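You operate a simulated robot arm through the tools that you are given. There is no shell and no other tool.

You run a simulated two-armed robot. Do the job below in one go: nothing can be reset, and whatever is moved stays where it is left.

Task
Wipe up the spill on the top of the brick wall with the blue cloth and put it back.
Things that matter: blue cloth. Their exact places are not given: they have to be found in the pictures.

It is judged by the outcome, as a careful person would: the job done as asked, and still so three seconds after it is handed in. It fails if anything else is knocked over, pushed out of place, dropped, spilled or broken. Flat cloth is picked up by pressing the open fingertips on it (5 to 10 N) and closing them slowly along it; thin cloth reads only 2 to 8 mm in the jaws.

Robot
Two 7-joint arms with two-finger parallel grippers on one trunk, on a base that moves. Base frame: it is fixed to the floor where the robot stands at the start and does not move with it; the origin is under the middle of the robot, x ahead of it, y to its left, z up; the surface under the hand at the start is at about z = 0.85. Units: m, degrees, N and s.
The left shoulder is at the start at [0.02, 0.113, 1.172], the right one opposite. With the tool pointing down near the work surface each hand reaches from about 0.24 to 0.6 m from the robot's upright axis, wherever it stands, measured 20 degrees to its own side. Payload 1.57 kg a hand.
The TCP of each hand is the grasp point between the finger pads, 0.03 m short of the fingertips. In the tool frame z runs along the fingers and y along their closing line. The gripper opens to 0.08 m. The fingers are 0.017 m wide and 0.012 m thick; the gripper's body (0.04 by 0.082 m) begins 0.08 m behind the TCP.
Orientation is that of the tool frame in the base frame, as [roll, pitch, yaw] about the fixed x, y, z axes, in that order (R = Rz(yaw) Ry(pitch) Rx(roll)). With the fingers straight down and closing along the base's y, the tool's x points along the base's -x, its y along +y and its z along -z.

Tools
- The arms move only by the tool step_arm. It takes "left_plan", "right_plan" or both (then of equal length, played together; a hand with none holds still); each is a list of rows, each a list of 6 numbers: the shift along the tool's x, y, z in m, then the turn, a rotation vector about the tool's x, y, z in degrees. In form: [[x, y, z, ax, ay, az], ...]. A call has 1 to 20 rows; each row shifts and turns the commanded pose from where the row before left it, along the tool's axes as they then stand. "left_gripper" and "right_gripper" are, for a hand that has rows, the gripper command, from -1 (shut) to 1 (fully open), values between in proportion, set as the call begins (left out, the last holds). Each row takes 0.2 s and may step no farther than 0.05 m and 8.6 degrees from the row before; otherwise, or with a gripper value out of range, the whole call is refused. A pose out of reach is approached as far as the arm can. The call stops where the force on the tool passes 40 N (or 10 N more than at its start, if that is more) or the arm is blocked; 0.2 s more then pass. Each finger travels about 0.045 m/s and halts on what it meets, pressing with about 29 N; the grip force reading is that of the motor and also rises with nothing between the fingers. The clock runs only during rows and for 0.2 s after the last one: add rows that do not move to give the fingers time. It gives the time, the measured TCP pose, the force on the tool (base axes), the opening and the grip force at its end, in the units of the frame above (readings bear some noise), with the torque about the TCP (base axes, N m) and any sound that the robot's microphone picked up, and new pictures: "views" is both (left out), scene, wrist or none (wrist: the cameras of the hands that moved).
- Cameras (640 x 400 px; columns grow to the right, rows downward): "scene" is now at [0.0875, -0.0013, 1.3009]; the picture's right is [-0.10, -1.00, 0.00], its down [-0.58, 0.06, -0.81] and it looks along [0.81, -0.08, -0.58] (base axes); focal length 260 px, centre (320, 200). "left" rides on the left gripper at [0.072, 0.007, -0.122] in its tool frame; the picture's right is [-0.09, 1.00, 0.00], its down [-0.84, -0.08, -0.54] and it looks along [-0.54, -0.05, 0.84] (tool axes); focal length 238 px, centre (320, 200). "right" rides on the right gripper at [0.072, -0.007, -0.122] in its tool frame; the picture's right is [0.09, 1.00, 0.00], its down [-0.84, 0.08, -0.54] and it looks along [-0.54, 0.05, 0.84] (tool axes); focal length 238 px, centre (320, 200).
- raise_lower(by): moves the trunk up (or, below 0, down) by that many m; the arms and the scene camera ride with it, the base frame stays. It gives what a move gives, with no picture.
- steer(legs): drives the robot by 1 to 6 legs, each [ahead, left, turn to the left] in m, m and degrees, along the robot's own axes; the way and the turn of a leg run together, so that a leg with both is an arc; at most 1.5 m and 180 degrees a leg. The arms and the cameras ride along, it lands a little off, and it stops where it bumps. It gives what a move gives, and a new picture of the scene camera.
- pan_tilt(pan, tilt): turns the head with the scene camera to pan (to the left, within 80 degrees either way) and tilt (down, from -29 to 69), counted from straight ahead of the robot. It gives what a move gives, and a new picture of the scene camera.
- locate(camera, pixels): there is no depth. For up to 12 entries [column, row, z] of the newest picture of that camera ("zoom" is the newest enlarged one), the place [x, y] in the base frame at which the ray of that pixel passes the height z, good to about 0.002 m, but the place of the scene camera against the robot may be out by one fixed shift of up to 0.018 m in any direction. The clock stands still meanwhile.
- zoom(camera, box): a new picture of the part [left, top, right, bottom] of that camera's present view, enlarged. The clock stands still meanwhile.
- sign_off(): hands the job in; it is judged then, once.

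Unless the task says otherwise, let go and move clear before handing in.

The tools are called after "Emit:" as a command line: name --argument value ..., lists and objects as JSON in quotes. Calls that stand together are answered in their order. step_arm: Moves the arms, as the interface text tells. Its arguments: {"type":"object","properties":{"left_plan":{"type":"array","items":{"type":"array","items":{"type":"number"}}},"left_gripper":{"type":"number"},"right_plan":{"type":"array","items":{"type":"array","items":{"type":"number"}}},"right_gripper":{"type":"number"},"views":{"type":"string","enum":["both","scene","wrist","none"]}},"required":[]} The other tools are called the same way: raise_lower (by) moves the trunk up or down; steer (legs) drives the base; pan_tilt (pan, tilt) turns the head that bears the scene camera; locate (camera, pixels) gives the place at which the rays of pixels pass given heights; zoom (camera, box) takes an enlarged picture of a part of a camera's view; sign_off () hands the job in.

At the start:

```text
clock: 0.0
left_eef_pos: [0.4302, 0.1703, 1.1384]
left_ee_rot: [-180.0, 0.0, -179.8]
left_contact_force: [-0.2, 0.2, 0.0]
left_ft_torque: [0.02, -0.02, 0.01]
left_opening: 0.0802
left_finger_force: 0.1
right_eef_pos: [0.4293, -0.1711, 1.0889]
right_ee_rot: [180.0, 0.0, 180.0]
right_contact_force: [0.6, -0.3, 1.1]
right_ft_torque: [0.02, 0.0, 0.02]
right_opening: 0.0798
right_finger_force: 0.0
trunk travel left (down, up): [-0.225, 0.345]
robot x, y, heading: [0.0005, -0.0012, -0.1]
head pan, tilt (commanded): [-5.5, 35.6]
```

scene: 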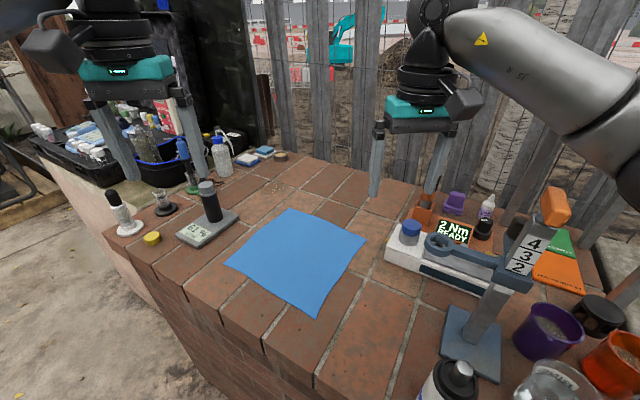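
right: 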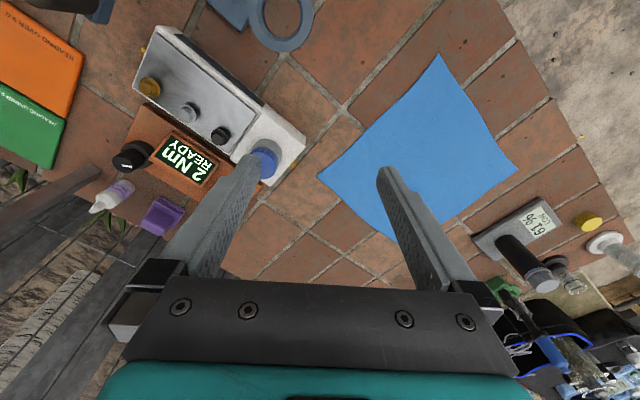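
left: 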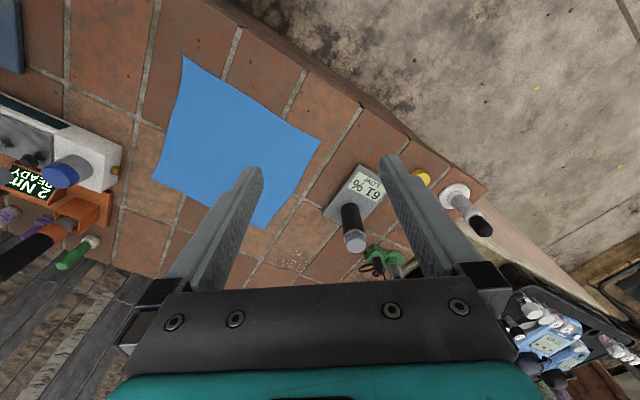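

The scene shows a flat blue cloth at about (297,260) on the brick top, and the left wrist picture shows a speckled patch near (295,260) that may be the spill. I'll zoom in to find the spill and cloth outline.

Emit:
zoom --camera "scene" --box '[200, 140, 400, 265]'

Emit:
zoom --camera "left" --box '[220, 200, 380, 300]'

Emit:
zoom --camera "scene" --box '[100, 170, 420, 370]'

```text
3.20 times, centred on (300, 202) of scene
```

zoom: 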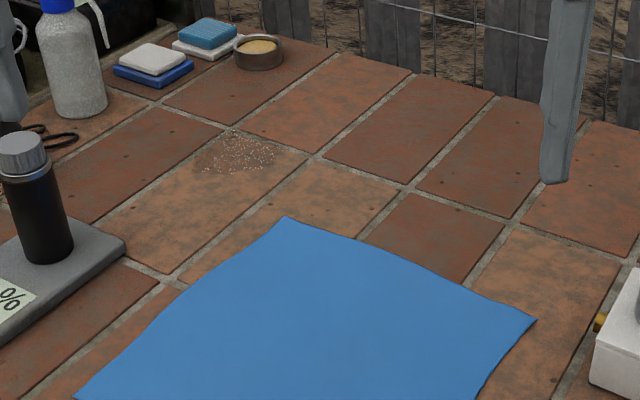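

```text
4.00 times, centred on (300, 250) of left
```

zoom: 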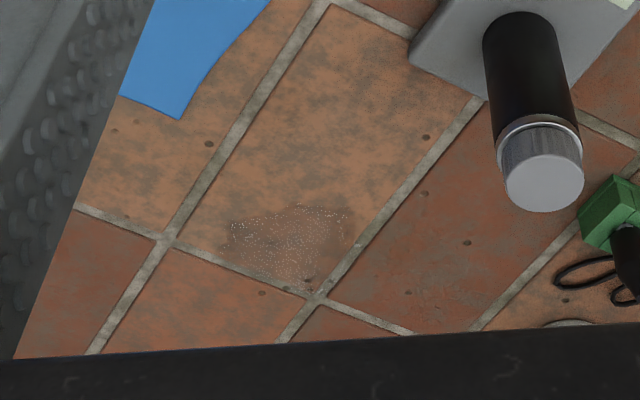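

```text
2.00 times, centred on (260, 270) of scene
```

zoom: 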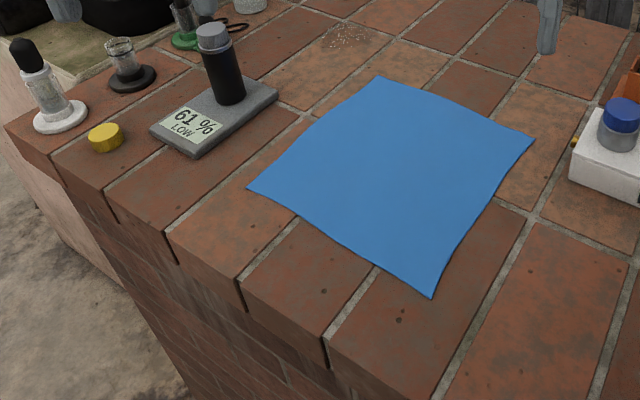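

The spill is the speckled damp patch at about (274,187) in the scene, just past the cloth's far corner. I'll locate the cloth's corners and the spill's outline from both cameras.

Emit:
locate --camera "zoom" --pixels '[[378, 76, 0.85], [534, 138, 0.85], [432, 298, 0.85], [247, 188, 0.85], [345, 38, 0.85], [318, 45, 0.85], [370, 42, 0.85], [278, 95, 0.85], [195, 158, 0.85], [103, 138, 0.85], [323, 366, 0.85], [170, 233, 0.85]]'

Emit:
locate --camera "left" --pixels '[[264, 229, 0.85], [153, 179, 0.85], [183, 55, 0.85], [321, 141, 0.85], [295, 261, 0.85], [278, 258, 0.85], [307, 253, 0.85], [298, 272, 0.85], [365, 165, 0.85], [324, 209, 0.85]]'

Emit:
locate --camera "right" --pixels '[[438, 54, 0.85], [518, 173, 0.85], [318, 177, 0.85], [395, 239, 0.85]]'

```text
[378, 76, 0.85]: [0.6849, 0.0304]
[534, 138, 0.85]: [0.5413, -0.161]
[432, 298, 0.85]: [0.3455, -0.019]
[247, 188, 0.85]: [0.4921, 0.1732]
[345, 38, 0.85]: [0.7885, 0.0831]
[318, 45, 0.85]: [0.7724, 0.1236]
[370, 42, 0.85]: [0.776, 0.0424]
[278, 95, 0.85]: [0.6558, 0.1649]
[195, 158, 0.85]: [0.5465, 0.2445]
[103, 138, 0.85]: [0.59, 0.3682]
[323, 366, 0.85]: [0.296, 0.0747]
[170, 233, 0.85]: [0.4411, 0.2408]
```

```text
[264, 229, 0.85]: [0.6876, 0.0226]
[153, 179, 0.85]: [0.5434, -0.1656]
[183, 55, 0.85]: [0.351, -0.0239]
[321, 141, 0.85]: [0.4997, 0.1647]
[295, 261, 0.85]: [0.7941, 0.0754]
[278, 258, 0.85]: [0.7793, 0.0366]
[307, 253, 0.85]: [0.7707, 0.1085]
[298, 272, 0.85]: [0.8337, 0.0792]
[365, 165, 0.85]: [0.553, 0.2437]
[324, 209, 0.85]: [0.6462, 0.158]
```

```text
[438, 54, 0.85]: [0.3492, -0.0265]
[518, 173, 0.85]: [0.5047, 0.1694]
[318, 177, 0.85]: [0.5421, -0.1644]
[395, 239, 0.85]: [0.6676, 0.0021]
```

The left wrist and scene cameras agree to about 7 mm: cloth corners are at about (0.69,0.02), (0.54,-0.165), (0.35,-0.025), (0.50,0.167), and the spill is near (0.785,0.075). That is too far to reach from here, so I look around to see what is on the floor and along the wall before driving.

Emit:
pan_tilt --pan 40 --tilt 50

```text
clock: 1.1
left_eef_pos: [0.4295, 0.1703, 1.1386]
left_ee_rot: [-180.0, 0.1, -179.9]
left_contact_force: [-1.2, -0.8, -0.1]
left_ft_torque: [-0.03, 0.01, -0.04]
left_opening: 0.08
left_finger_force: 0.1
right_eef_pos: [0.4299, -0.1712, 1.0898]
right_ee_rot: [180.0, 0.0, -180.0]
right_contact_force: [0.6, -0.7, -0.5]
right_ft_torque: [0.01, 0.01, -0.04]
right_opening: 0.0801
right_finger_force: 0.0
trunk travel left (down, up): [-0.225, 0.345]
robot x, y, heading: [-0.0016, -0.0009, -0.0]
head pan, tilt (commanded): [40.0, 50.0]
```

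scene: 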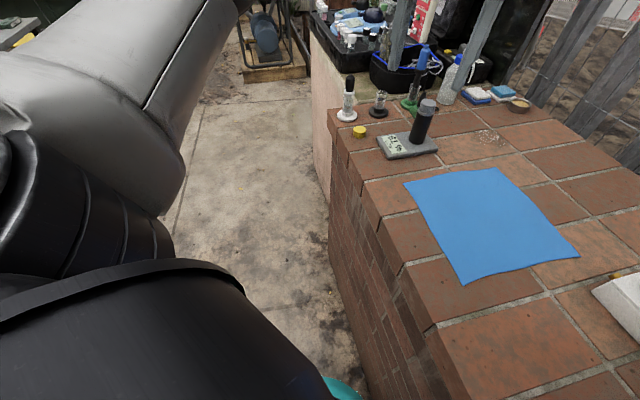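

The floor on the left is clear and the wall's near edge runs straight from (433,325) to (330,112). I'll measure that edge, the spill and the nearby items to plan a drive parallel to the wall.

Emit:
locate --camera "scene" --pixels '[[433, 325, 0.85], [404, 266, 0.85], [381, 215, 0.85], [366, 183, 0.85], [329, 110, 0.85], [489, 137, 0.85], [437, 150, 0.85], [411, 144, 0.85], [447, 103, 0.85], [410, 110, 0.85], [380, 112, 0.85], [518, 108, 0.85]]'

Emit:
zoom --camera "scene" --box '[310, 40, 550, 190]'

```text
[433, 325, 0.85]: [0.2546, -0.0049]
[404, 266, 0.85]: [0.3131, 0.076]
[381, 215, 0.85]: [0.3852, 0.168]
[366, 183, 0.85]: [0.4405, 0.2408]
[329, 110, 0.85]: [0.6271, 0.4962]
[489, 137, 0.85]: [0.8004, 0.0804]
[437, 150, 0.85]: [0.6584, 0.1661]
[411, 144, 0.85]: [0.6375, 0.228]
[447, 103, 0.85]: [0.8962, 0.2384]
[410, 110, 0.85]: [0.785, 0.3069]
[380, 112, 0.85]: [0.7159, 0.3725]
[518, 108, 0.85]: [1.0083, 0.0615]
```

```text
2.67 times, centred on (430, 115) of scene
```

zoom: 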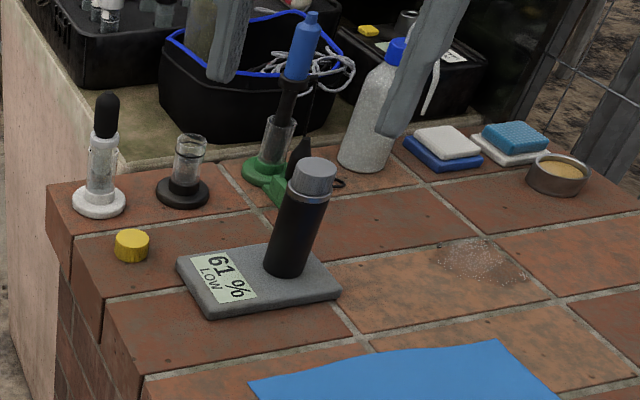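

The wall edge runs at about 53 degrees, roughly 0.205 m from the robot's axis; the spill is about 0.58 m from the axis at closest if I only drive parallel. I'll look straight down to see how much gap there is between my base and the wall.

Emit:
pan_tilt --pan 0 --tilt 69

Emit:
pan_tilt --pan -40 --tilt 69

```text
clock: 2.2
left_eef_pos: [0.4301, 0.1707, 1.1386]
left_ee_rot: [179.9, 0.0, -180.0]
left_contact_force: [0.4, 0.9, -0.2]
left_ft_torque: [-0.03, 0.0, 0.01]
left_opening: 0.0801
left_finger_force: 0.0
right_eef_pos: [0.4296, -0.1715, 1.0892]
right_ee_rot: [-180.0, -0.1, 180.0]
right_contact_force: [-0.1, -0.5, -0.1]
right_ft_torque: [0.0, 0.01, 0.03]
right_opening: 0.0799
right_finger_force: 0.1
trunk travel left (down, up): [-0.225, 0.345]
robot x, y, heading: [0.0004, 0.0001, 0.1]
head pan, tilt (commanded): [0.0, 68.8]
```

scene: 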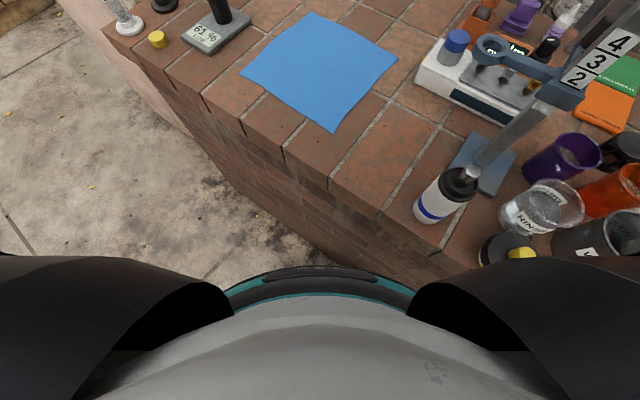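

```text
clock: 3.3
left_eef_pos: [0.4308, 0.1699, 1.1376]
left_ee_rot: [-180.0, 0.0, -180.0]
left_contact_force: [0.9, 0.6, 0.1]
left_ft_torque: [0.0, -0.03, -0.03]
left_opening: 0.0799
left_finger_force: 0.1
right_eef_pos: [0.4295, -0.1714, 1.0883]
right_ee_rot: [180.0, 0.0, 180.0]
right_contact_force: [0.0, 0.6, 0.2]
right_ft_torque: [-0.01, -0.03, 0.01]
right_opening: 0.0799
right_finger_force: 0.1
trunk travel left (down, up): [-0.225, 0.345]
robot x, y, heading: [0.0017, 0.0004, 0.1]
head pan, tilt (commanded): [-40.0, 68.8]
```

scene: 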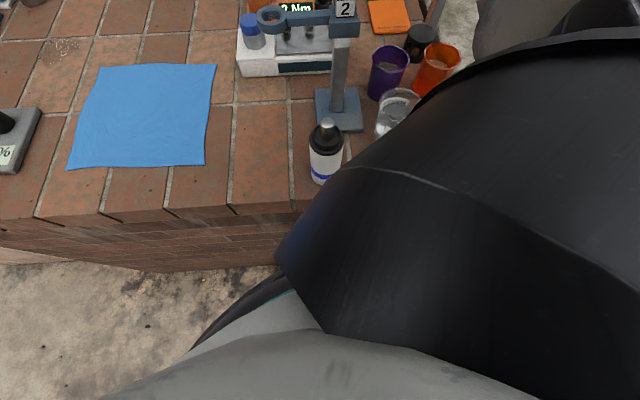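

The base rim at (240,305) is close to the wall foot near (200,272). I'll measure both to judge the clearance.

Emit:
locate --camera "scene" --pixels '[[240, 305, 0.05], [240, 305, 0.2], [240, 305, 0.35], [270, 280, 0.05], [270, 280, 0.3], [150, 272, 0.0], [230, 270, 0.0], [50, 258, 0.0], [105, 218, 0.85], [205, 335, 0.2]]'

Emit:
zoom --camera "scene" --box '[120, 180, 360, 330]'

```text
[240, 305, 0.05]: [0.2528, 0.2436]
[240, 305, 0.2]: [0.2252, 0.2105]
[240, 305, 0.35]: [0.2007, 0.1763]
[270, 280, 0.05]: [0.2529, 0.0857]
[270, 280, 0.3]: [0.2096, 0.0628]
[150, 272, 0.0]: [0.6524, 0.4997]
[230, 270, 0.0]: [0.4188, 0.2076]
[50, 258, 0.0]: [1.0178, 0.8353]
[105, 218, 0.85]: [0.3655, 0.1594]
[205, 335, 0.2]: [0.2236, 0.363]
```

```text
2.67 times, centred on (240, 255) of scene
```

zoom: 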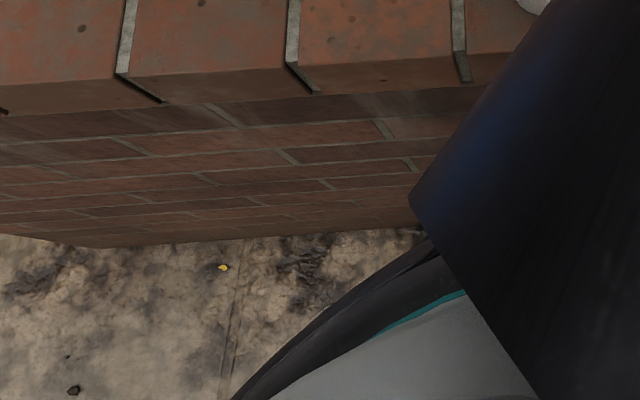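

The base sits close to the wall foot, so I'll keep the heading and drive parallel to the wall to bring the right arm within reach. First I raise the trunk and tuck the left hand up so nothing on the wall is brushed.

Emit:
raise_lower --by 0.2

Emit:
pan_tilt --pan -30 --tilt 50

Emit:
step_arm --left_plan '[[0.02, 0, -0.02, 0, 0, 0], [0.02, 0, -0.02, 0, 0, 0], [0.02, 0, -0.02, 0, 0, 0], [0.02, 0, -0.02, 0, 0, 0], [0, 0, 0, 0, 0, 0]]' --views "scene"

```text
clock: 5.4
left_eef_pos: [0.431, 0.17, 1.3396]
left_ee_rot: [-180.0, -0.1, -179.9]
left_contact_force: [-0.5, 0.1, 0.7]
left_ft_torque: [0.01, -0.02, -0.01]
left_opening: 0.0798
left_finger_force: 0.1
right_eef_pos: [0.4302, -0.1703, 1.2895]
right_ee_rot: [-180.0, 0.0, -179.9]
right_contact_force: [-0.6, 0.1, -0.7]
right_ft_torque: [-0.01, 0.01, -0.03]
right_opening: 0.0799
right_finger_force: 0.1
trunk travel left (down, up): [-0.425, 0.145]
robot x, y, heading: [0.0019, 0.0004, -0.2]
head pan, tilt (commanded): [-40.0, 68.8]
```

```text
clock: 6.3
left_eef_pos: [0.4301, 0.1698, 1.3386]
left_ee_rot: [180.0, 0.0, -179.9]
left_contact_force: [0.0, 0.7, -0.5]
left_ft_torque: [0.01, 0.01, 0.02]
left_opening: 0.0801
left_finger_force: 0.1
right_eef_pos: [0.4309, -0.1711, 1.289]
right_ee_rot: [179.9, 0.0, -180.0]
right_contact_force: [1.0, -0.6, 0.2]
right_ft_torque: [0.0, -0.01, 0.0]
right_opening: 0.0802
right_finger_force: 0.0
trunk travel left (down, up): [-0.425, 0.145]
robot x, y, heading: [0.0015, 0.0005, 0.2]
head pan, tilt (commanded): [-30.0, 50.0]
```

scene: 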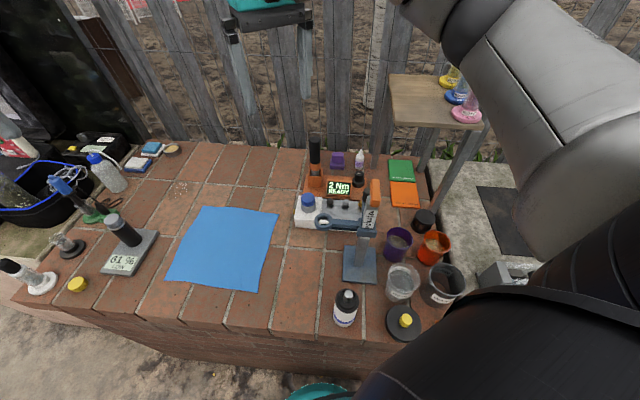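

```text
clock: 7.5
left_eef_pos: [0.3521, 0.1688, 1.4189]
left_ee_rot: [180.0, 0.0, -179.9]
left_contact_force: [-0.1, -0.8, 0.2]
left_ft_torque: [0.01, 0.06, -0.01]
left_opening: 0.0801
left_finger_force: 0.1
right_eef_pos: [0.4301, -0.1694, 1.2889]
right_ee_rot: [179.9, 0.0, -180.0]
right_contact_force: [0.6, -0.3, 0.3]
right_ft_torque: [0.03, 0.04, 0.01]
right_opening: 0.0798
right_finger_force: 0.0
trunk travel left (down, up): [-0.425, 0.145]
robot x, y, heading: [-0.0016, 0.0, -0.0]
head pan, tilt (commanded): [-30.0, 50.0]
```

scene: 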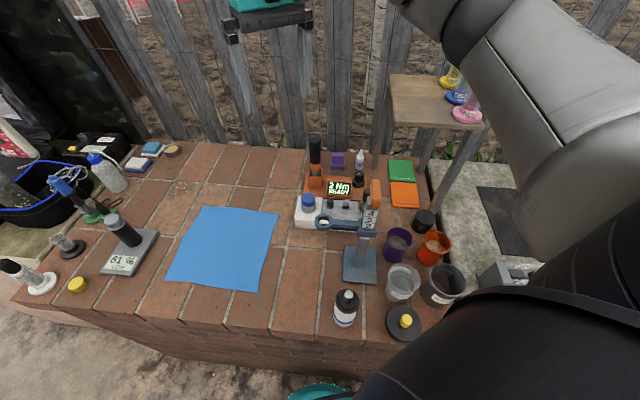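

The arms are now well above everything on the wall (stand, bottles, meter). I'll drive parallel to the wall, forward-left.

Emit:
steer --legs '[[0.15, 0.205, 0], [0.15, 0.205, 0]]'

```text
clock: 10.7
left_eef_pos: [0.6489, 0.5815, 1.4193]
left_ee_rot: [-179.9, 0.0, -179.8]
left_contact_force: [0.4, 0.7, -1.3]
left_ft_torque: [-0.01, -0.02, -0.05]
left_opening: 0.0799
left_finger_force: 0.0
right_eef_pos: [0.7297, 0.2416, 1.2892]
right_ee_rot: [180.0, 0.0, -179.8]
right_contact_force: [-0.2, -0.1, -0.2]
right_ft_torque: [0.0, -0.01, 0.01]
right_opening: 0.0804
right_finger_force: 0.2
trunk travel left (down, up): [-0.425, 0.145]
robot x, y, heading: [0.2992, 0.4117, -0.2]
head pan, tilt (commanded): [-30.0, 50.0]
```

scene: 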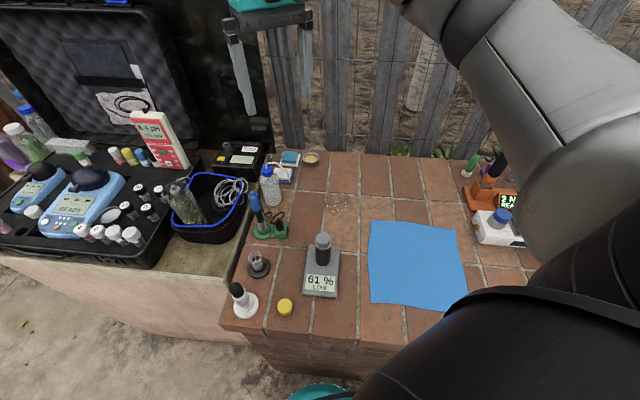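

The robot has moved to (0.299,0.412) and the cloth and spill are now in comfortable right-arm range. I'll move the right hand, still high, over the cloth at about (0.558,0.033) before lowering anything.

Emit:
step_arm --right_plan '[[0.0287, -0.0348, 0, 0, 0, 0], [0.0287, -0.0348, 0, 0, 0, 0], [0.0287, -0.0348, 0, 0, 0, 0], [0.0287, -0.0348, 0, 0, 0, 0], [0.0287, -0.0348, 0, 0, 0, 0], [0.0287, -0.0348, 0, 0, 0, 0], [0, 0, 0, 0, 0, 0]]' --views "both"

Emit:
pan_tilt --pan -40 --tilt 48

```text
clock: 12.3
left_eef_pos: [0.6499, 0.5822, 1.4188]
left_ee_rot: [180.0, 0.0, -179.8]
left_contact_force: [1.0, 0.6, 0.0]
left_ft_torque: [0.0, 0.02, -0.02]
left_opening: 0.0802
left_finger_force: 0.1
right_eef_pos: [0.5584, 0.0336, 1.2885]
right_ee_rot: [-179.9, -0.1, -179.8]
right_contact_force: [-0.2, 0.1, -0.4]
right_ft_torque: [0.01, 0.01, 0.01]
right_opening: 0.0799
right_finger_force: 0.0
trunk travel left (down, up): [-0.425, 0.145]
robot x, y, heading: [0.302, 0.4101, 0.4]
head pan, tilt (commanded): [-30.0, 50.0]
```

scene: 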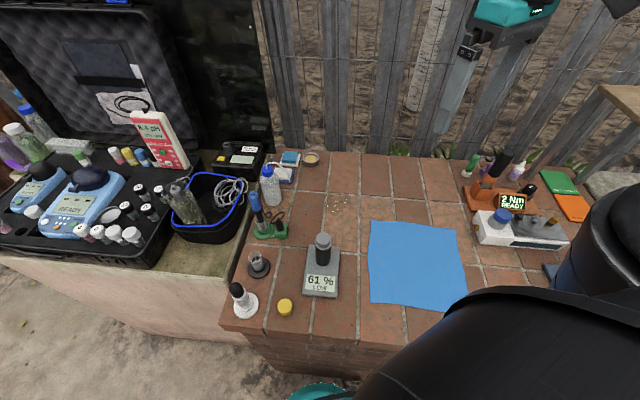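
right: 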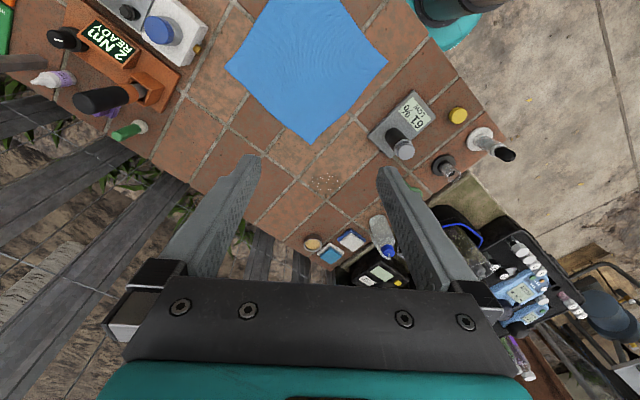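

```text
clock: 13.1
left_eef_pos: [0.6486, 0.5828, 1.4191]
left_ee_rot: [-180.0, 0.0, -179.8]
left_contact_force: [-0.5, -0.8, 0.0]
left_ft_torque: [0.04, -0.03, -0.01]
left_opening: 0.0799
left_finger_force: 0.2
right_eef_pos: [0.5581, 0.0329, 1.2885]
right_ee_rot: [179.9, 0.0, -179.9]
right_contact_force: [0.0, 0.3, -0.2]
right_ft_torque: [-0.03, -0.03, -0.01]
right_opening: 0.0801
right_finger_force: 0.0
trunk travel left (down, up): [-0.425, 0.145]
robot x, y, heading: [0.2973, 0.4123, 0.1]
head pan, tilt (commanded): [-40.0, 48.0]
```

scene: 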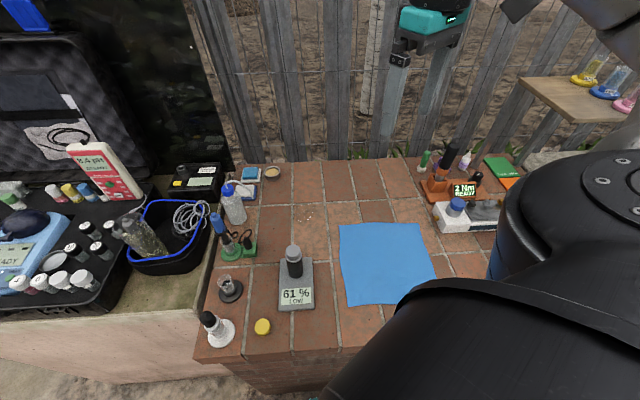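

The right hand is over the cloth and its elbow is over the bare near bricks, clear of the torque stand. I'll lower the trunk in two steps, checking for contact.

Emit:
raise_lower --by -0.1

Emit:
step_arm --right_plan '[[0, 0, 0, 0, 0, 0]]' --right_gripper 0.4 --views "both"

```text
clock: 14.4
left_eef_pos: [0.648, 0.5815, 1.3187]
left_ee_rot: [179.9, 0.0, -179.8]
left_contact_force: [-0.6, -0.4, -0.4]
left_ft_torque: [-0.05, 0.01, -0.03]
left_opening: 0.0801
left_finger_force: 0.0
right_eef_pos: [0.5583, 0.0328, 1.1882]
right_ee_rot: [-180.0, 0.0, -179.9]
right_contact_force: [0.6, 0.2, -0.1]
right_ft_torque: [0.0, 0.0, 0.01]
right_opening: 0.0798
right_finger_force: 0.0
trunk travel left (down, up): [-0.325, 0.245]
robot x, y, heading: [0.3007, 0.4127, 0.1]
head pan, tilt (commanded): [-40.0, 48.0]
```

```text
clock: 14.8
left_eef_pos: [0.6484, 0.5816, 1.3204]
left_ee_rot: [-179.9, 0.0, -179.9]
left_contact_force: [0.7, -0.3, 0.3]
left_ft_torque: [-0.01, 0.02, -0.03]
left_opening: 0.0802
left_finger_force: 0.0
right_eef_pos: [0.558, 0.033, 1.1891]
right_ee_rot: [-179.9, 0.0, -179.9]
right_contact_force: [-0.4, -0.3, -0.2]
right_ft_torque: [0.02, 0.01, -0.03]
right_opening: 0.0562
right_finger_force: 0.0
trunk travel left (down, up): [-0.325, 0.245]
robot x, y, heading: [0.2983, 0.4124, 0.2]
head pan, tilt (commanded): [-40.0, 48.0]
```

scene: 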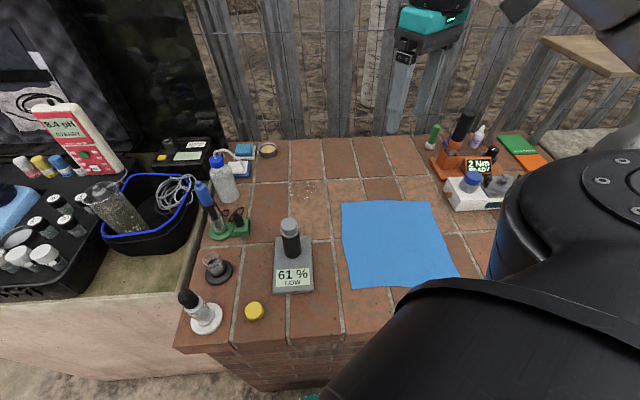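
right: 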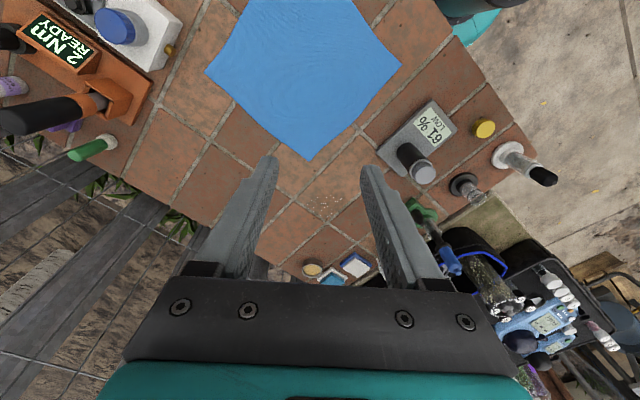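

No contact so far; the elbow remains over clear bricks. I'll lower the remaining 0.1 m and re-measure the cloth and spill with the wrist camera.

Emit:
raise_lower --by -0.1

Emit:
step_arm --right_plan '[[0, 0, 0, 0, 0, 0]]' --right_gripper 0.4 --views "both"

```text
clock: 16.1
left_eef_pos: [0.6485, 0.5819, 1.22]
left_ee_rot: [180.0, -0.1, -179.8]
left_contact_force: [0.1, 0.1, 0.0]
left_ft_torque: [-0.01, 0.04, -0.01]
left_opening: 0.0801
left_finger_force: 0.1
right_eef_pos: [0.5572, 0.0338, 1.0879]
right_ee_rot: [179.9, 0.0, -179.9]
right_contact_force: [0.3, -0.2, 0.4]
right_ft_torque: [0.0, 0.02, -0.02]
right_opening: 0.0562
right_finger_force: 0.1
trunk travel left (down, up): [-0.225, 0.345]
robot x, y, heading: [0.2979, 0.4112, -0.0]
head pan, tilt (commanded): [-40.0, 48.0]
```

```text
clock: 16.5
left_eef_pos: [0.6487, 0.5809, 1.219]
left_ee_rot: [180.0, 0.0, -179.8]
left_contact_force: [-0.3, 0.4, 0.6]
left_ft_torque: [-0.02, 0.0, -0.02]
left_opening: 0.0798
left_finger_force: 0.1
right_eef_pos: [0.5577, 0.0336, 1.0893]
right_ee_rot: [179.9, 0.0, -179.9]
right_contact_force: [0.0, 0.6, -0.1]
right_ft_torque: [0.02, 0.0, 0.02]
right_opening: 0.056
right_finger_force: 0.1
trunk travel left (down, up): [-0.225, 0.345]
robot x, y, heading: [0.2988, 0.4103, 0.1]
head pan, tilt (commanded): [-40.0, 48.0]
```

scene: 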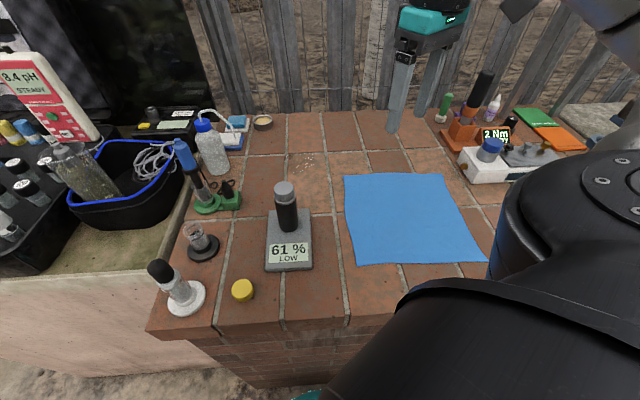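
right: 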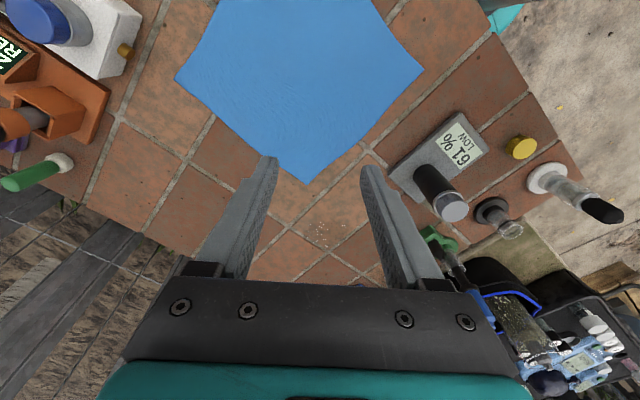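

Emit:
locate --camera "right" --pixels '[[307, 183, 0.85], [424, 70, 0.85], [175, 78, 0.85], [303, 231, 0.85], [345, 231, 0.85], [322, 222, 0.85], [322, 248, 0.85], [389, 169, 0.85], [423, 199, 0.85], [488, 150, 0.85], [123, 77, 0.85]]'

Emit:
zoom --camera "right" --box '[240, 160, 420, 272]'

Emit:
zoom --camera "scene" --box '[240, 100, 480, 250]'

```text
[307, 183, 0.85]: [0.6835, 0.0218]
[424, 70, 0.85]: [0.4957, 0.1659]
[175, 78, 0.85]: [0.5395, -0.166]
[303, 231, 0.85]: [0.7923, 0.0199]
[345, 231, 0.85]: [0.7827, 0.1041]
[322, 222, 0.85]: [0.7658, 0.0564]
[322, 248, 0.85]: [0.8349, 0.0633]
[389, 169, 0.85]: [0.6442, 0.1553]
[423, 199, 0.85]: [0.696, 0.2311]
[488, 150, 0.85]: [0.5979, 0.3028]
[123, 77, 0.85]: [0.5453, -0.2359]
```

```text
3.56 times, centred on (330, 216) of right
```

zoom: 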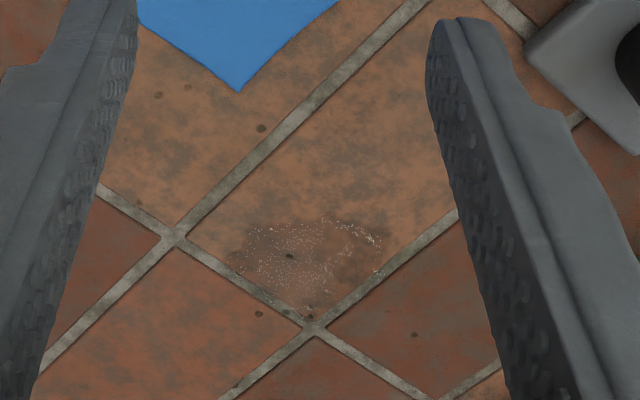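

```text
2.67 times, centred on (360, 175) of scene
```

zoom: 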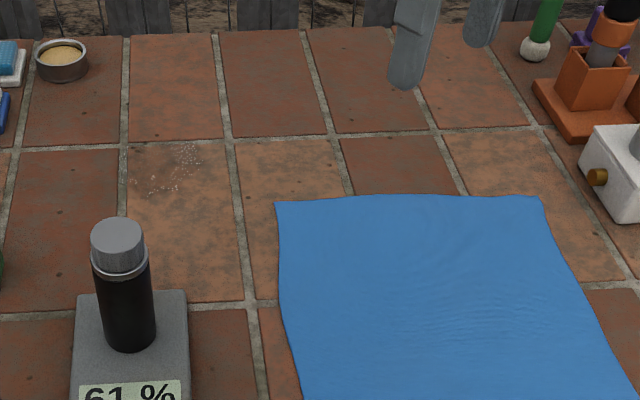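

The wrist camera puts the spill at x 0.765–0.835, y 0.02–0.105 and confirms the cloth corners. Before gripping I'll test that the hand can reach the far end of the spill, moving there at a safe height.

Emit:
step_arm --right_plan '[[-0.047, 0.0045, 0.0, 0, 0, 0], [-0.047, 0.0045, 0.0, 0, 0, 0], [-0.047, 0.0045, 0.0, 0, 0, 0], [-0.047, 0.0045, 0.0, 0, 0, 0], [-0.047, 0.0045, 0.0, 0, 0, 0], [-0.047, 0.0045, 0.0, 0, 0, 0], [0, 0, 0.04, 0, 0, 0], [0, 0, 0.04, 0, 0, 0], [0, 0, 0.04, 0, 0, 0], [0, 0, 0.03, 0, 0, 0], [0, 0, 0, 0, 0, 0]]' --views "both"

```text
clock: 18.9
left_eef_pos: [0.6493, 0.5828, 1.2181]
left_ee_rot: [179.9, 0.0, -179.8]
left_contact_force: [-0.2, 0.7, 0.6]
left_ft_torque: [0.04, 0.01, -0.01]
left_opening: 0.0801
left_finger_force: 0.1
right_eef_pos: [0.8151, 0.078, 0.9359]
right_ee_rot: [-179.9, 0.0, -179.9]
right_contact_force: [0.8, -0.7, -1.2]
right_ft_torque: [0.04, 0.01, 0.01]
right_opening: 0.0559
right_finger_force: 0.0
right hand out of reach, approached as far as the arm can: row 6
trunk travel left (down, up): [-0.225, 0.345]
robot x, y, heading: [0.3003, 0.4139, 0.0]
head pan, tilt (commanded): [-40.0, 48.0]
```

scene: 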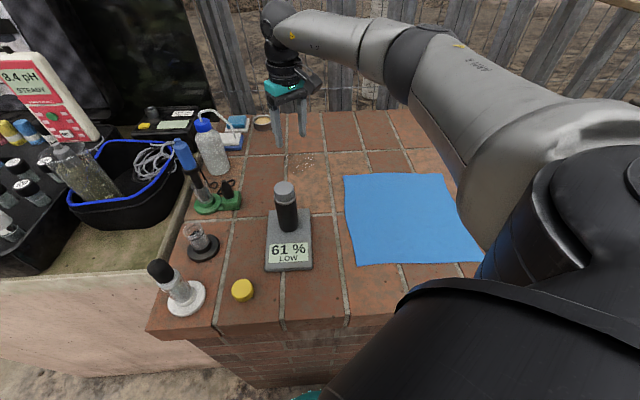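
right: 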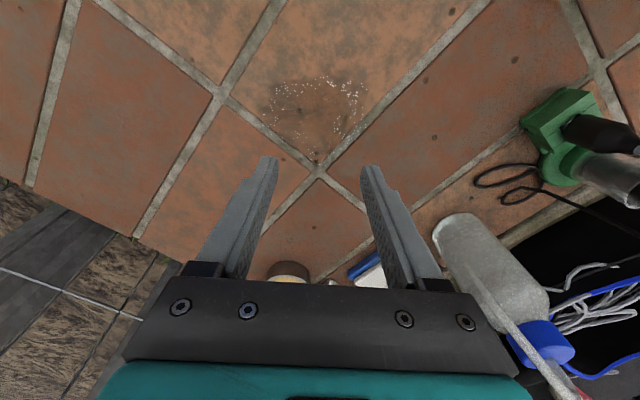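

The hand stopped at (0.815,0.078), slightly short of the far edge, so I'll need either a closer stance or a tilted tool. This wrist picture shows the spill ring clearly at (270–368, 75–165), so I'll locate its outline.

Emit:
locate --camera "right" --pixels '[[268, 110, 0.85], [368, 105, 0.85], [320, 75, 0.85], [318, 165, 0.85], [290, 145, 0.85], [350, 140, 0.85], [285, 82, 0.85], [358, 80, 0.85]]'

Emit:
zoom --camera "right" --box '[220, 50, 420, 175]'

```text
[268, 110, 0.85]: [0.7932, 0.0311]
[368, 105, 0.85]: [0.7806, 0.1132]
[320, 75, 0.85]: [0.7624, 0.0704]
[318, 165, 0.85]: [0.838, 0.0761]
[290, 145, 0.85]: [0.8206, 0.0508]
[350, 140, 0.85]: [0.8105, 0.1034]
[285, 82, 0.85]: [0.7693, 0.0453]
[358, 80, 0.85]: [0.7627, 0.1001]
```

```text
3.20 times, centred on (320, 112) of right
```

zoom: 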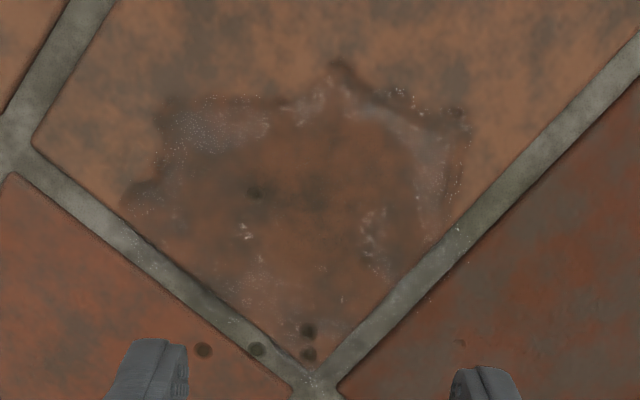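

Emit:
locate --camera "zoom" --pixels '[[120, 200, 0.85], [160, 105, 0.85], [335, 60, 0.85], [470, 110, 0.85], [455, 215, 0.85], [320, 365, 0.85], [300, 200, 0.85], [240, 315, 0.85], [390, 290, 0.85]]'

```text
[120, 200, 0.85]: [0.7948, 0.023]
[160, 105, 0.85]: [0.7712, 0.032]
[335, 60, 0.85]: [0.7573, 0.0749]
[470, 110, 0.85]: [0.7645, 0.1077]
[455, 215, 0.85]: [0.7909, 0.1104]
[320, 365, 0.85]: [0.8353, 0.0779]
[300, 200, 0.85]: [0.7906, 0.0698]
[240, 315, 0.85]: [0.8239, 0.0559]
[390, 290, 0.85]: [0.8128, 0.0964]
```

The spill's center is about (0.793,0.070) with a radius of about 0.045, reaching x 0.838. I'll test whether tilting the tool 12 degrees outward lets the hand reach past the far edge while staying above the surface.

Emit:
step_arm --right_plan '[[0, 0, 0, 0, -6, 0], [0, 0, 0, 0, -6, 0], [-0.0293, -0.008, 0.0062, 0, 0, 0], [0.0067, 0, 0.0313, 0, 0, 0], [0, 0, 0, 0, 0, 0]]' --views "wrist"

```text
clock: 20.1
left_eef_pos: [0.6482, 0.5816, 1.2188]
left_ee_rot: [180.0, 0.0, -179.8]
left_contact_force: [-0.1, 0.1, -0.3]
left_ft_torque: [-0.01, -0.02, 0.01]
left_opening: 0.0799
left_finger_force: 0.1
right_eef_pos: [0.8468, 0.0686, 0.9044]
right_ee_rot: [180.0, 12.0, -180.0]
right_contact_force: [-0.1, -0.1, -0.3]
right_ft_torque: [0.01, -0.02, 0.03]
right_opening: 0.0562
right_finger_force: 0.0
trunk travel left (down, up): [-0.225, 0.345]
robot x, y, heading: [0.2989, 0.4136, 0.0]
head pan, tilt (commanded): [-40.0, 48.0]
```

right: 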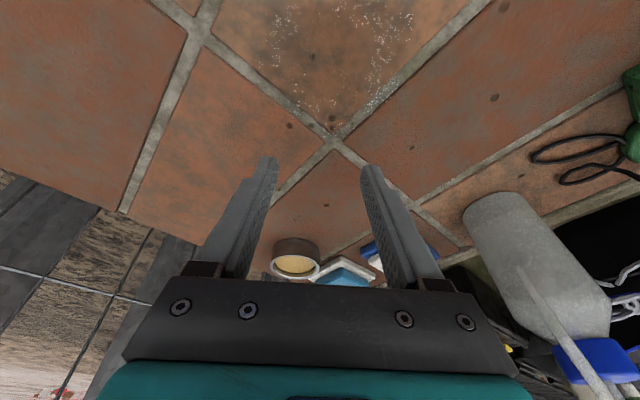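

With a 12 degree tilt the hand reaches (0.847,0.069), past the spill's far edge, so the stance works. Now I go back up, straighten, and hover over the pinch point at about (0.55,0.037) on the cloth.

Emit:
step_arm --right_plan '[[-0.01, 0, -0.047, 0, 0, 0], [-0.01, 0, -0.047, 0, 0, 0], [0, 0, 0, 0, 6, 0], [0, 0, 0, 0, 6, 0], [0.0424, -0.0046, 0, 0, 0, 0], [0.0424, -0.0046, 0, 0, 0, 0], [0.0424, -0.0046, 0, 0, 0, 0], [0.0424, -0.0046, 0, 0, 0, 0], [0.0424, -0.0046, 0, 0, 0, 0], [0.0424, -0.0046, 0, 0, 0, 0], [0.0424, -0.0046, 0, 0, 0, 0], [0, 0, 0, 0, 0, 0]]' --views "both"

```text
clock: 22.7
left_eef_pos: [0.6487, 0.5817, 1.2203]
left_ee_rot: [-180.0, 0.1, -179.8]
left_contact_force: [0.2, 0.0, 0.4]
left_ft_torque: [0.0, 0.05, 0.01]
left_opening: 0.0802
left_finger_force: 0.1
right_eef_pos: [0.55, 0.0358, 0.9702]
right_ee_rot: [179.9, 5.9, -179.9]
right_contact_force: [0.5, 0.0, -1.0]
right_ft_torque: [0.02, -0.04, 0.02]
right_opening: 0.0563
right_finger_force: 0.0
right hand out of reach, approached as far as the arm can: row 4
trunk travel left (down, up): [-0.225, 0.345]
robot x, y, heading: [0.299, 0.4147, 0.2]
head pan, tilt (commanded): [-40.0, 48.0]
```

scene: 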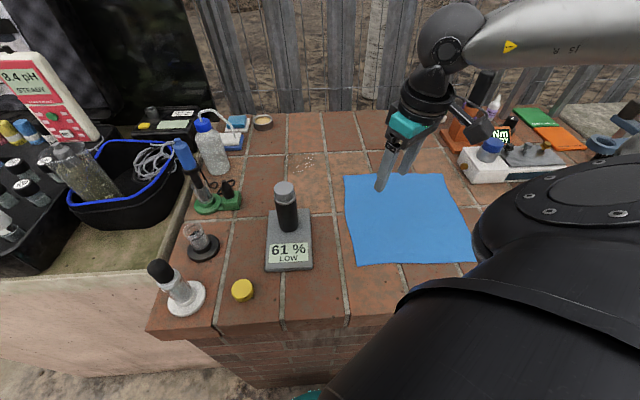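
right: 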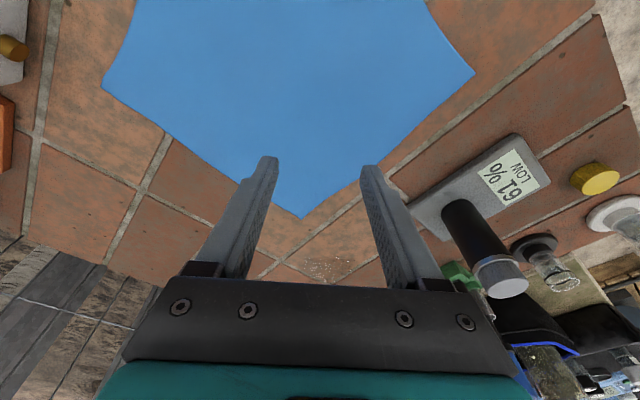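

The hand is over the cloth at (0.55,0.036) still tilted 6 degrees. I'll straighten it and descend to just above the cloth.

Emit:
step_arm --right_plan '[[0, 0, 0, 0, 5.9, 0], [0, 0, 0.03, 0, 0, 0], [0, 0, 0.03, 0, 0, 0], [0, 0, 0.015, 0, 0, 0], [0, 0, 0, 0, 0, 0]]' --right_gripper 0.4 --views "both"

```text
clock: 23.9
left_eef_pos: [0.6491, 0.5822, 1.2182]
left_ee_rot: [-180.0, 0.0, -179.7]
left_contact_force: [0.6, 0.4, 0.5]
left_ft_torque: [0.01, 0.01, 0.01]
left_opening: 0.08
left_finger_force: 0.1
right_eef_pos: [0.5514, 0.0366, 0.895]
right_ee_rot: [-180.0, 0.1, -179.9]
right_contact_force: [0.0, -0.8, -0.2]
right_ft_torque: [0.0, -0.01, 0.03]
right_opening: 0.0561
right_finger_force: 0.0
trunk travel left (down, up): [-0.225, 0.345]
robot x, y, heading: [0.3023, 0.4114, -0.0]
head pan, tilt (commanded): [-40.0, 48.0]
```

scene: 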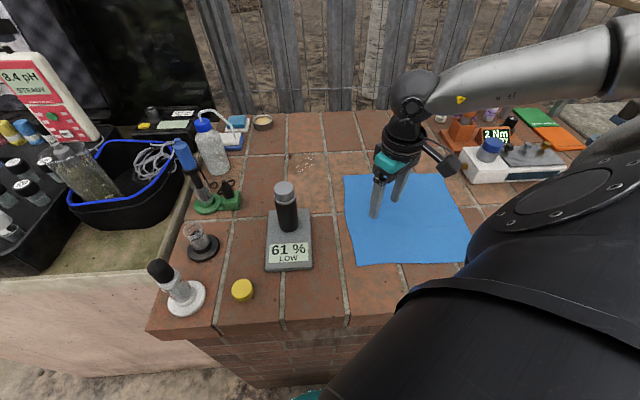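
right: 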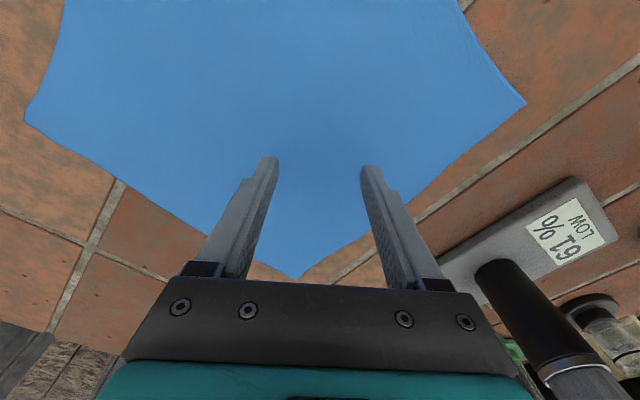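

The fingertips are about 1.5 cm above the cloth with no contact. The elbow has swung right toward the torque stand, so before going lower I pan the head to check its clearance.

Emit:
pan_tilt --pan -75 --tilt 40

```text
clock: 24.9
left_eef_pos: [0.648, 0.5822, 1.2185]
left_ee_rot: [179.9, 0.0, -179.8]
left_contact_force: [-0.2, 0.2, -0.3]
left_ft_torque: [-0.03, 0.0, 0.01]
left_opening: 0.0803
left_finger_force: 0.1
right_eef_pos: [0.5523, 0.0369, 0.8939]
right_ee_rot: [180.0, 0.0, -180.0]
right_contact_force: [-0.5, 0.6, -0.9]
right_ft_torque: [0.01, -0.01, -0.02]
right_opening: 0.0557
right_finger_force: 0.1
trunk travel left (down, up): [-0.225, 0.345]
robot x, y, heading: [0.2986, 0.4109, 0.2]
head pan, tilt (commanded): [-75.0, 40.0]
```

scene: 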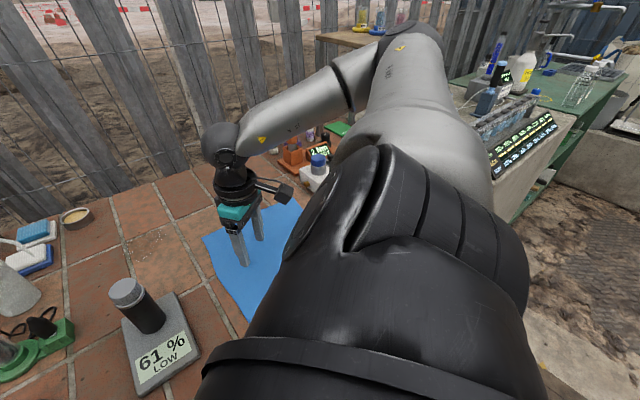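

The elbow is up near camera height (about z 1.2) and well clear above the stand and bottles. I'll point the head back at the cloth and press down gently in small steps.

Emit:
pan_tilt --pan -32 --tilt 48

Emit:
step_arm --right_plan '[[0, 0, 0.004, 0, 0, 0], [0, 0, 0.004, 0, 0, 0], [0, 0, 0.002, 0, 0, 0], [0, 0, 0, 0, 0, 0]]' --views "none"

```text
clock: 26.0
left_eef_pos: [0.649, 0.5812, 1.2195]
left_ee_rot: [180.0, 0.0, -179.8]
left_contact_force: [0.3, -0.4, -0.1]
left_ft_torque: [0.0, 0.04, 0.0]
left_opening: 0.0801
left_finger_force: 0.1
right_eef_pos: [0.5512, 0.0376, 0.8952]
right_ee_rot: [179.9, 0.1, -180.0]
right_contact_force: [-0.9, -0.3, 0.3]
right_ft_torque: [0.02, -0.03, -0.01]
right_opening: 0.0561
right_finger_force: 0.0
trunk travel left (down, up): [-0.225, 0.345]
robot x, y, heading: [0.3007, 0.4182, 0.1]
head pan, tilt (commanded): [-32.0, 48.0]
```

scene: 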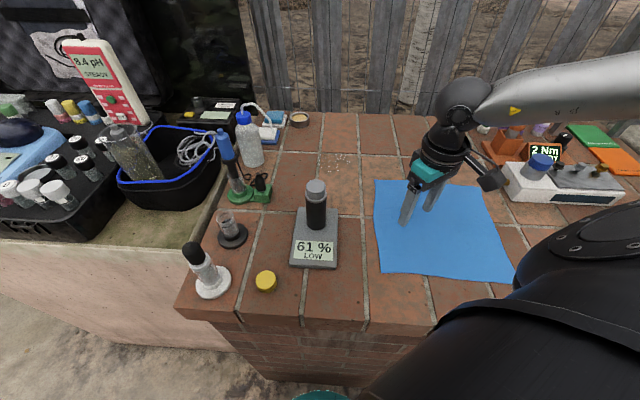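

```text
clock: 27.0
left_eef_pos: [0.6488, 0.5821, 1.2183]
left_ee_rot: [180.0, 0.0, -179.9]
left_contact_force: [-0.7, 0.0, -0.7]
left_ft_torque: [-0.02, -0.01, 0.03]
left_opening: 0.0802
left_finger_force: 0.0
right_eef_pos: [0.5515, 0.0356, 0.8851]
right_ee_rot: [-180.0, 0.1, -179.9]
right_contact_force: [-0.5, -0.5, 0.8]
right_ft_torque: [0.01, -0.02, 0.0]
right_opening: 0.0559
right_finger_force: 0.1
trunk travel left (down, up): [-0.225, 0.345]
robot x, y, heading: [0.2966, 0.4105, 0.3]
head pan, tilt (commanded): [-32.0, 48.0]
```

The TCP is at 0.885 with no contact yet. I'll continue down in 1–2 mm steps.

Emit:
step_arm --right_plan '[[0, 0, 0.0015, 0, 0, 0], [0, 0, 0.0015, 0, 0, 0], [0, 0, 0, 0, 0, 0]]' --views "none"

```text
clock: 27.8
left_eef_pos: [0.6486, 0.5821, 1.2183]
left_ee_rot: [179.9, 0.1, -179.8]
left_contact_force: [0.6, -0.1, -0.1]
left_ft_torque: [0.02, -0.02, 0.0]
left_opening: 0.08
left_finger_force: 0.0
right_eef_pos: [0.5513, 0.0361, 0.8824]
right_ee_rot: [-180.0, 0.1, -179.9]
right_contact_force: [0.3, -0.5, 1.0]
right_ft_torque: [-0.04, 0.01, -0.01]
right_opening: 0.0559
right_finger_force: 0.2
trunk travel left (down, up): [-0.225, 0.345]
robot x, y, heading: [0.2977, 0.415, 0.2]
head pan, tilt (commanded): [-32.0, 48.0]
```

Emit:
step_arm --right_plan '[[0, 0, 0.0015, 0, 0, 0], [0, 0, 0.001, 0, 0, 0], [0, 0, 0, 0, 0, 0]]' --views "none"

```text
clock: 28.6
left_eef_pos: [0.6467, 0.5826, 1.2202]
left_ee_rot: [-180.0, 0.0, -179.9]
left_contact_force: [-0.5, 0.1, 0.4]
left_ft_torque: [-0.02, 0.0, 0.05]
left_opening: 0.0799
left_finger_force: 0.1
right_eef_pos: [0.5503, 0.0373, 0.881]
right_ee_rot: [-179.9, 0.3, -179.8]
right_contact_force: [-3.1, -1.6, 29.8]
right_ft_torque: [0.67, 0.2, 0.09]
right_opening: 0.056
right_finger_force: 0.1
trunk travel left (down, up): [-0.225, 0.345]
robot x, y, heading: [0.3008, 0.4096, 0.2]
head pan, tilt (commanded): [-32.0, 48.0]
```

Contact came on quickly (30 N at z 0.881), so I'll back off about a millimetre to get into the 5–10 N range.

Emit:
step_arm --right_plan '[[0, 0, -0.0011, 0, 0, 0], [0, 0, 0, 0, 0, 0]]' --views "none"

```text
clock: 29.2
left_eef_pos: [0.6485, 0.5842, 1.219]
left_ee_rot: [-180.0, 0.1, -179.8]
left_contact_force: [0.1, 0.4, 0.5]
left_ft_torque: [0.01, 0.0, -0.07]
left_opening: 0.08
left_finger_force: 0.2
right_eef_pos: [0.551, 0.0364, 0.8801]
right_ee_rot: [-179.9, 0.2, -179.8]
right_contact_force: [-0.5, -3.5, 27.3]
right_ft_torque: [0.47, 0.11, 0.06]
right_opening: 0.0557
right_finger_force: 0.1
trunk travel left (down, up): [-0.225, 0.345]
robot x, y, heading: [0.2997, 0.4144, 0.2]
head pan, tilt (commanded): [-32.0, 48.0]
```

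Emit:
step_arm --right_plan '[[0, 0, -0.0012, 0, 0, 0], [0, 0, 0, 0, 0, 0]]' --views "none"

```text
clock: 29.8
left_eef_pos: [0.6482, 0.5833, 1.2195]
left_ee_rot: [-179.9, 0.0, -179.9]
left_contact_force: [0.4, -0.4, 0.0]
left_ft_torque: [0.0, 0.05, 0.02]
left_opening: 0.0798
left_finger_force: 0.1
right_eef_pos: [0.5507, 0.0367, 0.8814]
right_ee_rot: [-179.9, 0.1, -179.8]
right_contact_force: [2.2, -2.1, 14.7]
right_ft_torque: [0.08, -0.04, -0.01]
right_opening: 0.0556
right_finger_force: 0.0
trunk travel left (down, up): [-0.225, 0.345]
robot x, y, heading: [0.3015, 0.4131, 0.0]
head pan, tilt (commanded): [-32.0, 48.0]
```

Emit:
step_arm --right_plan '[[0, 0, -0.0006, 0, 0, 0], [0, 0, 0, 0, 0, 0]]' --views "wrist"

```text
clock: 30.4
left_eef_pos: [0.648, 0.5818, 1.2188]
left_ee_rot: [-180.0, 0.0, -179.8]
left_contact_force: [1.4, -0.3, -0.6]
left_ft_torque: [0.01, 0.01, 0.0]
left_opening: 0.0802
left_finger_force: 0.0
right_eef_pos: [0.5494, 0.0377, 0.8805]
right_ee_rot: [180.0, 0.1, -179.9]
right_contact_force: [1.4, 0.3, 5.3]
right_ft_torque: [-0.01, -0.05, 0.01]
right_opening: 0.0559
right_finger_force: 0.0
trunk travel left (down, up): [-0.225, 0.345]
robot x, y, heading: [0.2985, 0.4135, 0.0]
head pan, tilt (commanded): [-32.0, 48.0]
```

right: 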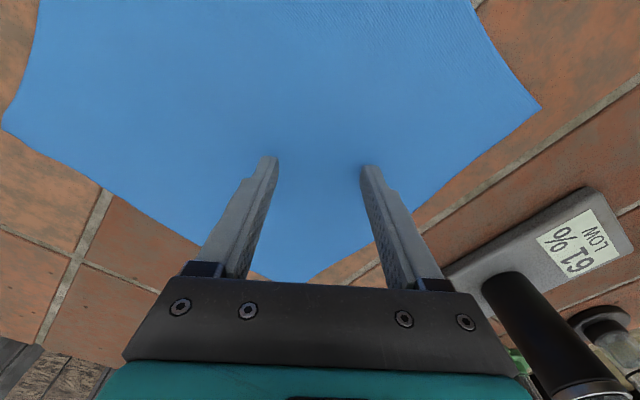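

The press is now 5.3 N with both fingertips on the cloth. I'll close slowly in small increments, watching the force.

Emit:
step_arm --right_plan '[[0, 0, 0.0002, 0, 0, 0], [0, 0, 0, 0, 0, 0]]' --right_gripper 0.2 --views "wrist"

```text
clock: 31.0
left_eef_pos: [0.6496, 0.582, 1.2197]
left_ee_rot: [-180.0, 0.1, -179.7]
left_contact_force: [-0.4, -0.6, -0.5]
left_ft_torque: [0.01, -0.03, 0.0]
left_opening: 0.0799
left_finger_force: 0.0
right_eef_pos: [0.5511, 0.036, 0.8818]
right_ee_rot: [180.0, 0.0, -179.9]
right_contact_force: [0.0, -0.3, 2.5]
right_ft_torque: [-0.04, -0.01, -0.02]
right_opening: 0.0476
right_finger_force: 0.1
trunk travel left (down, up): [-0.225, 0.345]
robot x, y, heading: [0.2977, 0.4109, 0.2]
head pan, tilt (commanded): [-32.0, 48.0]
```

right: 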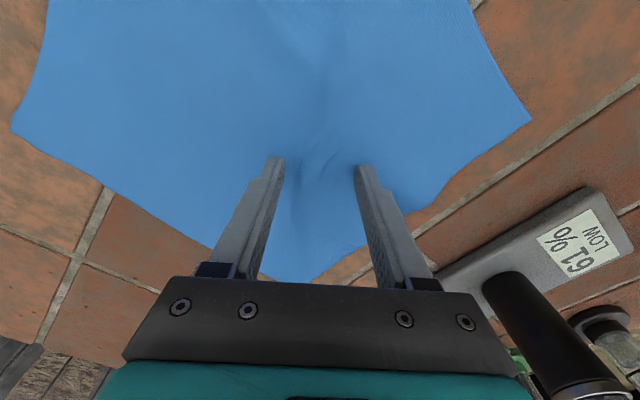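

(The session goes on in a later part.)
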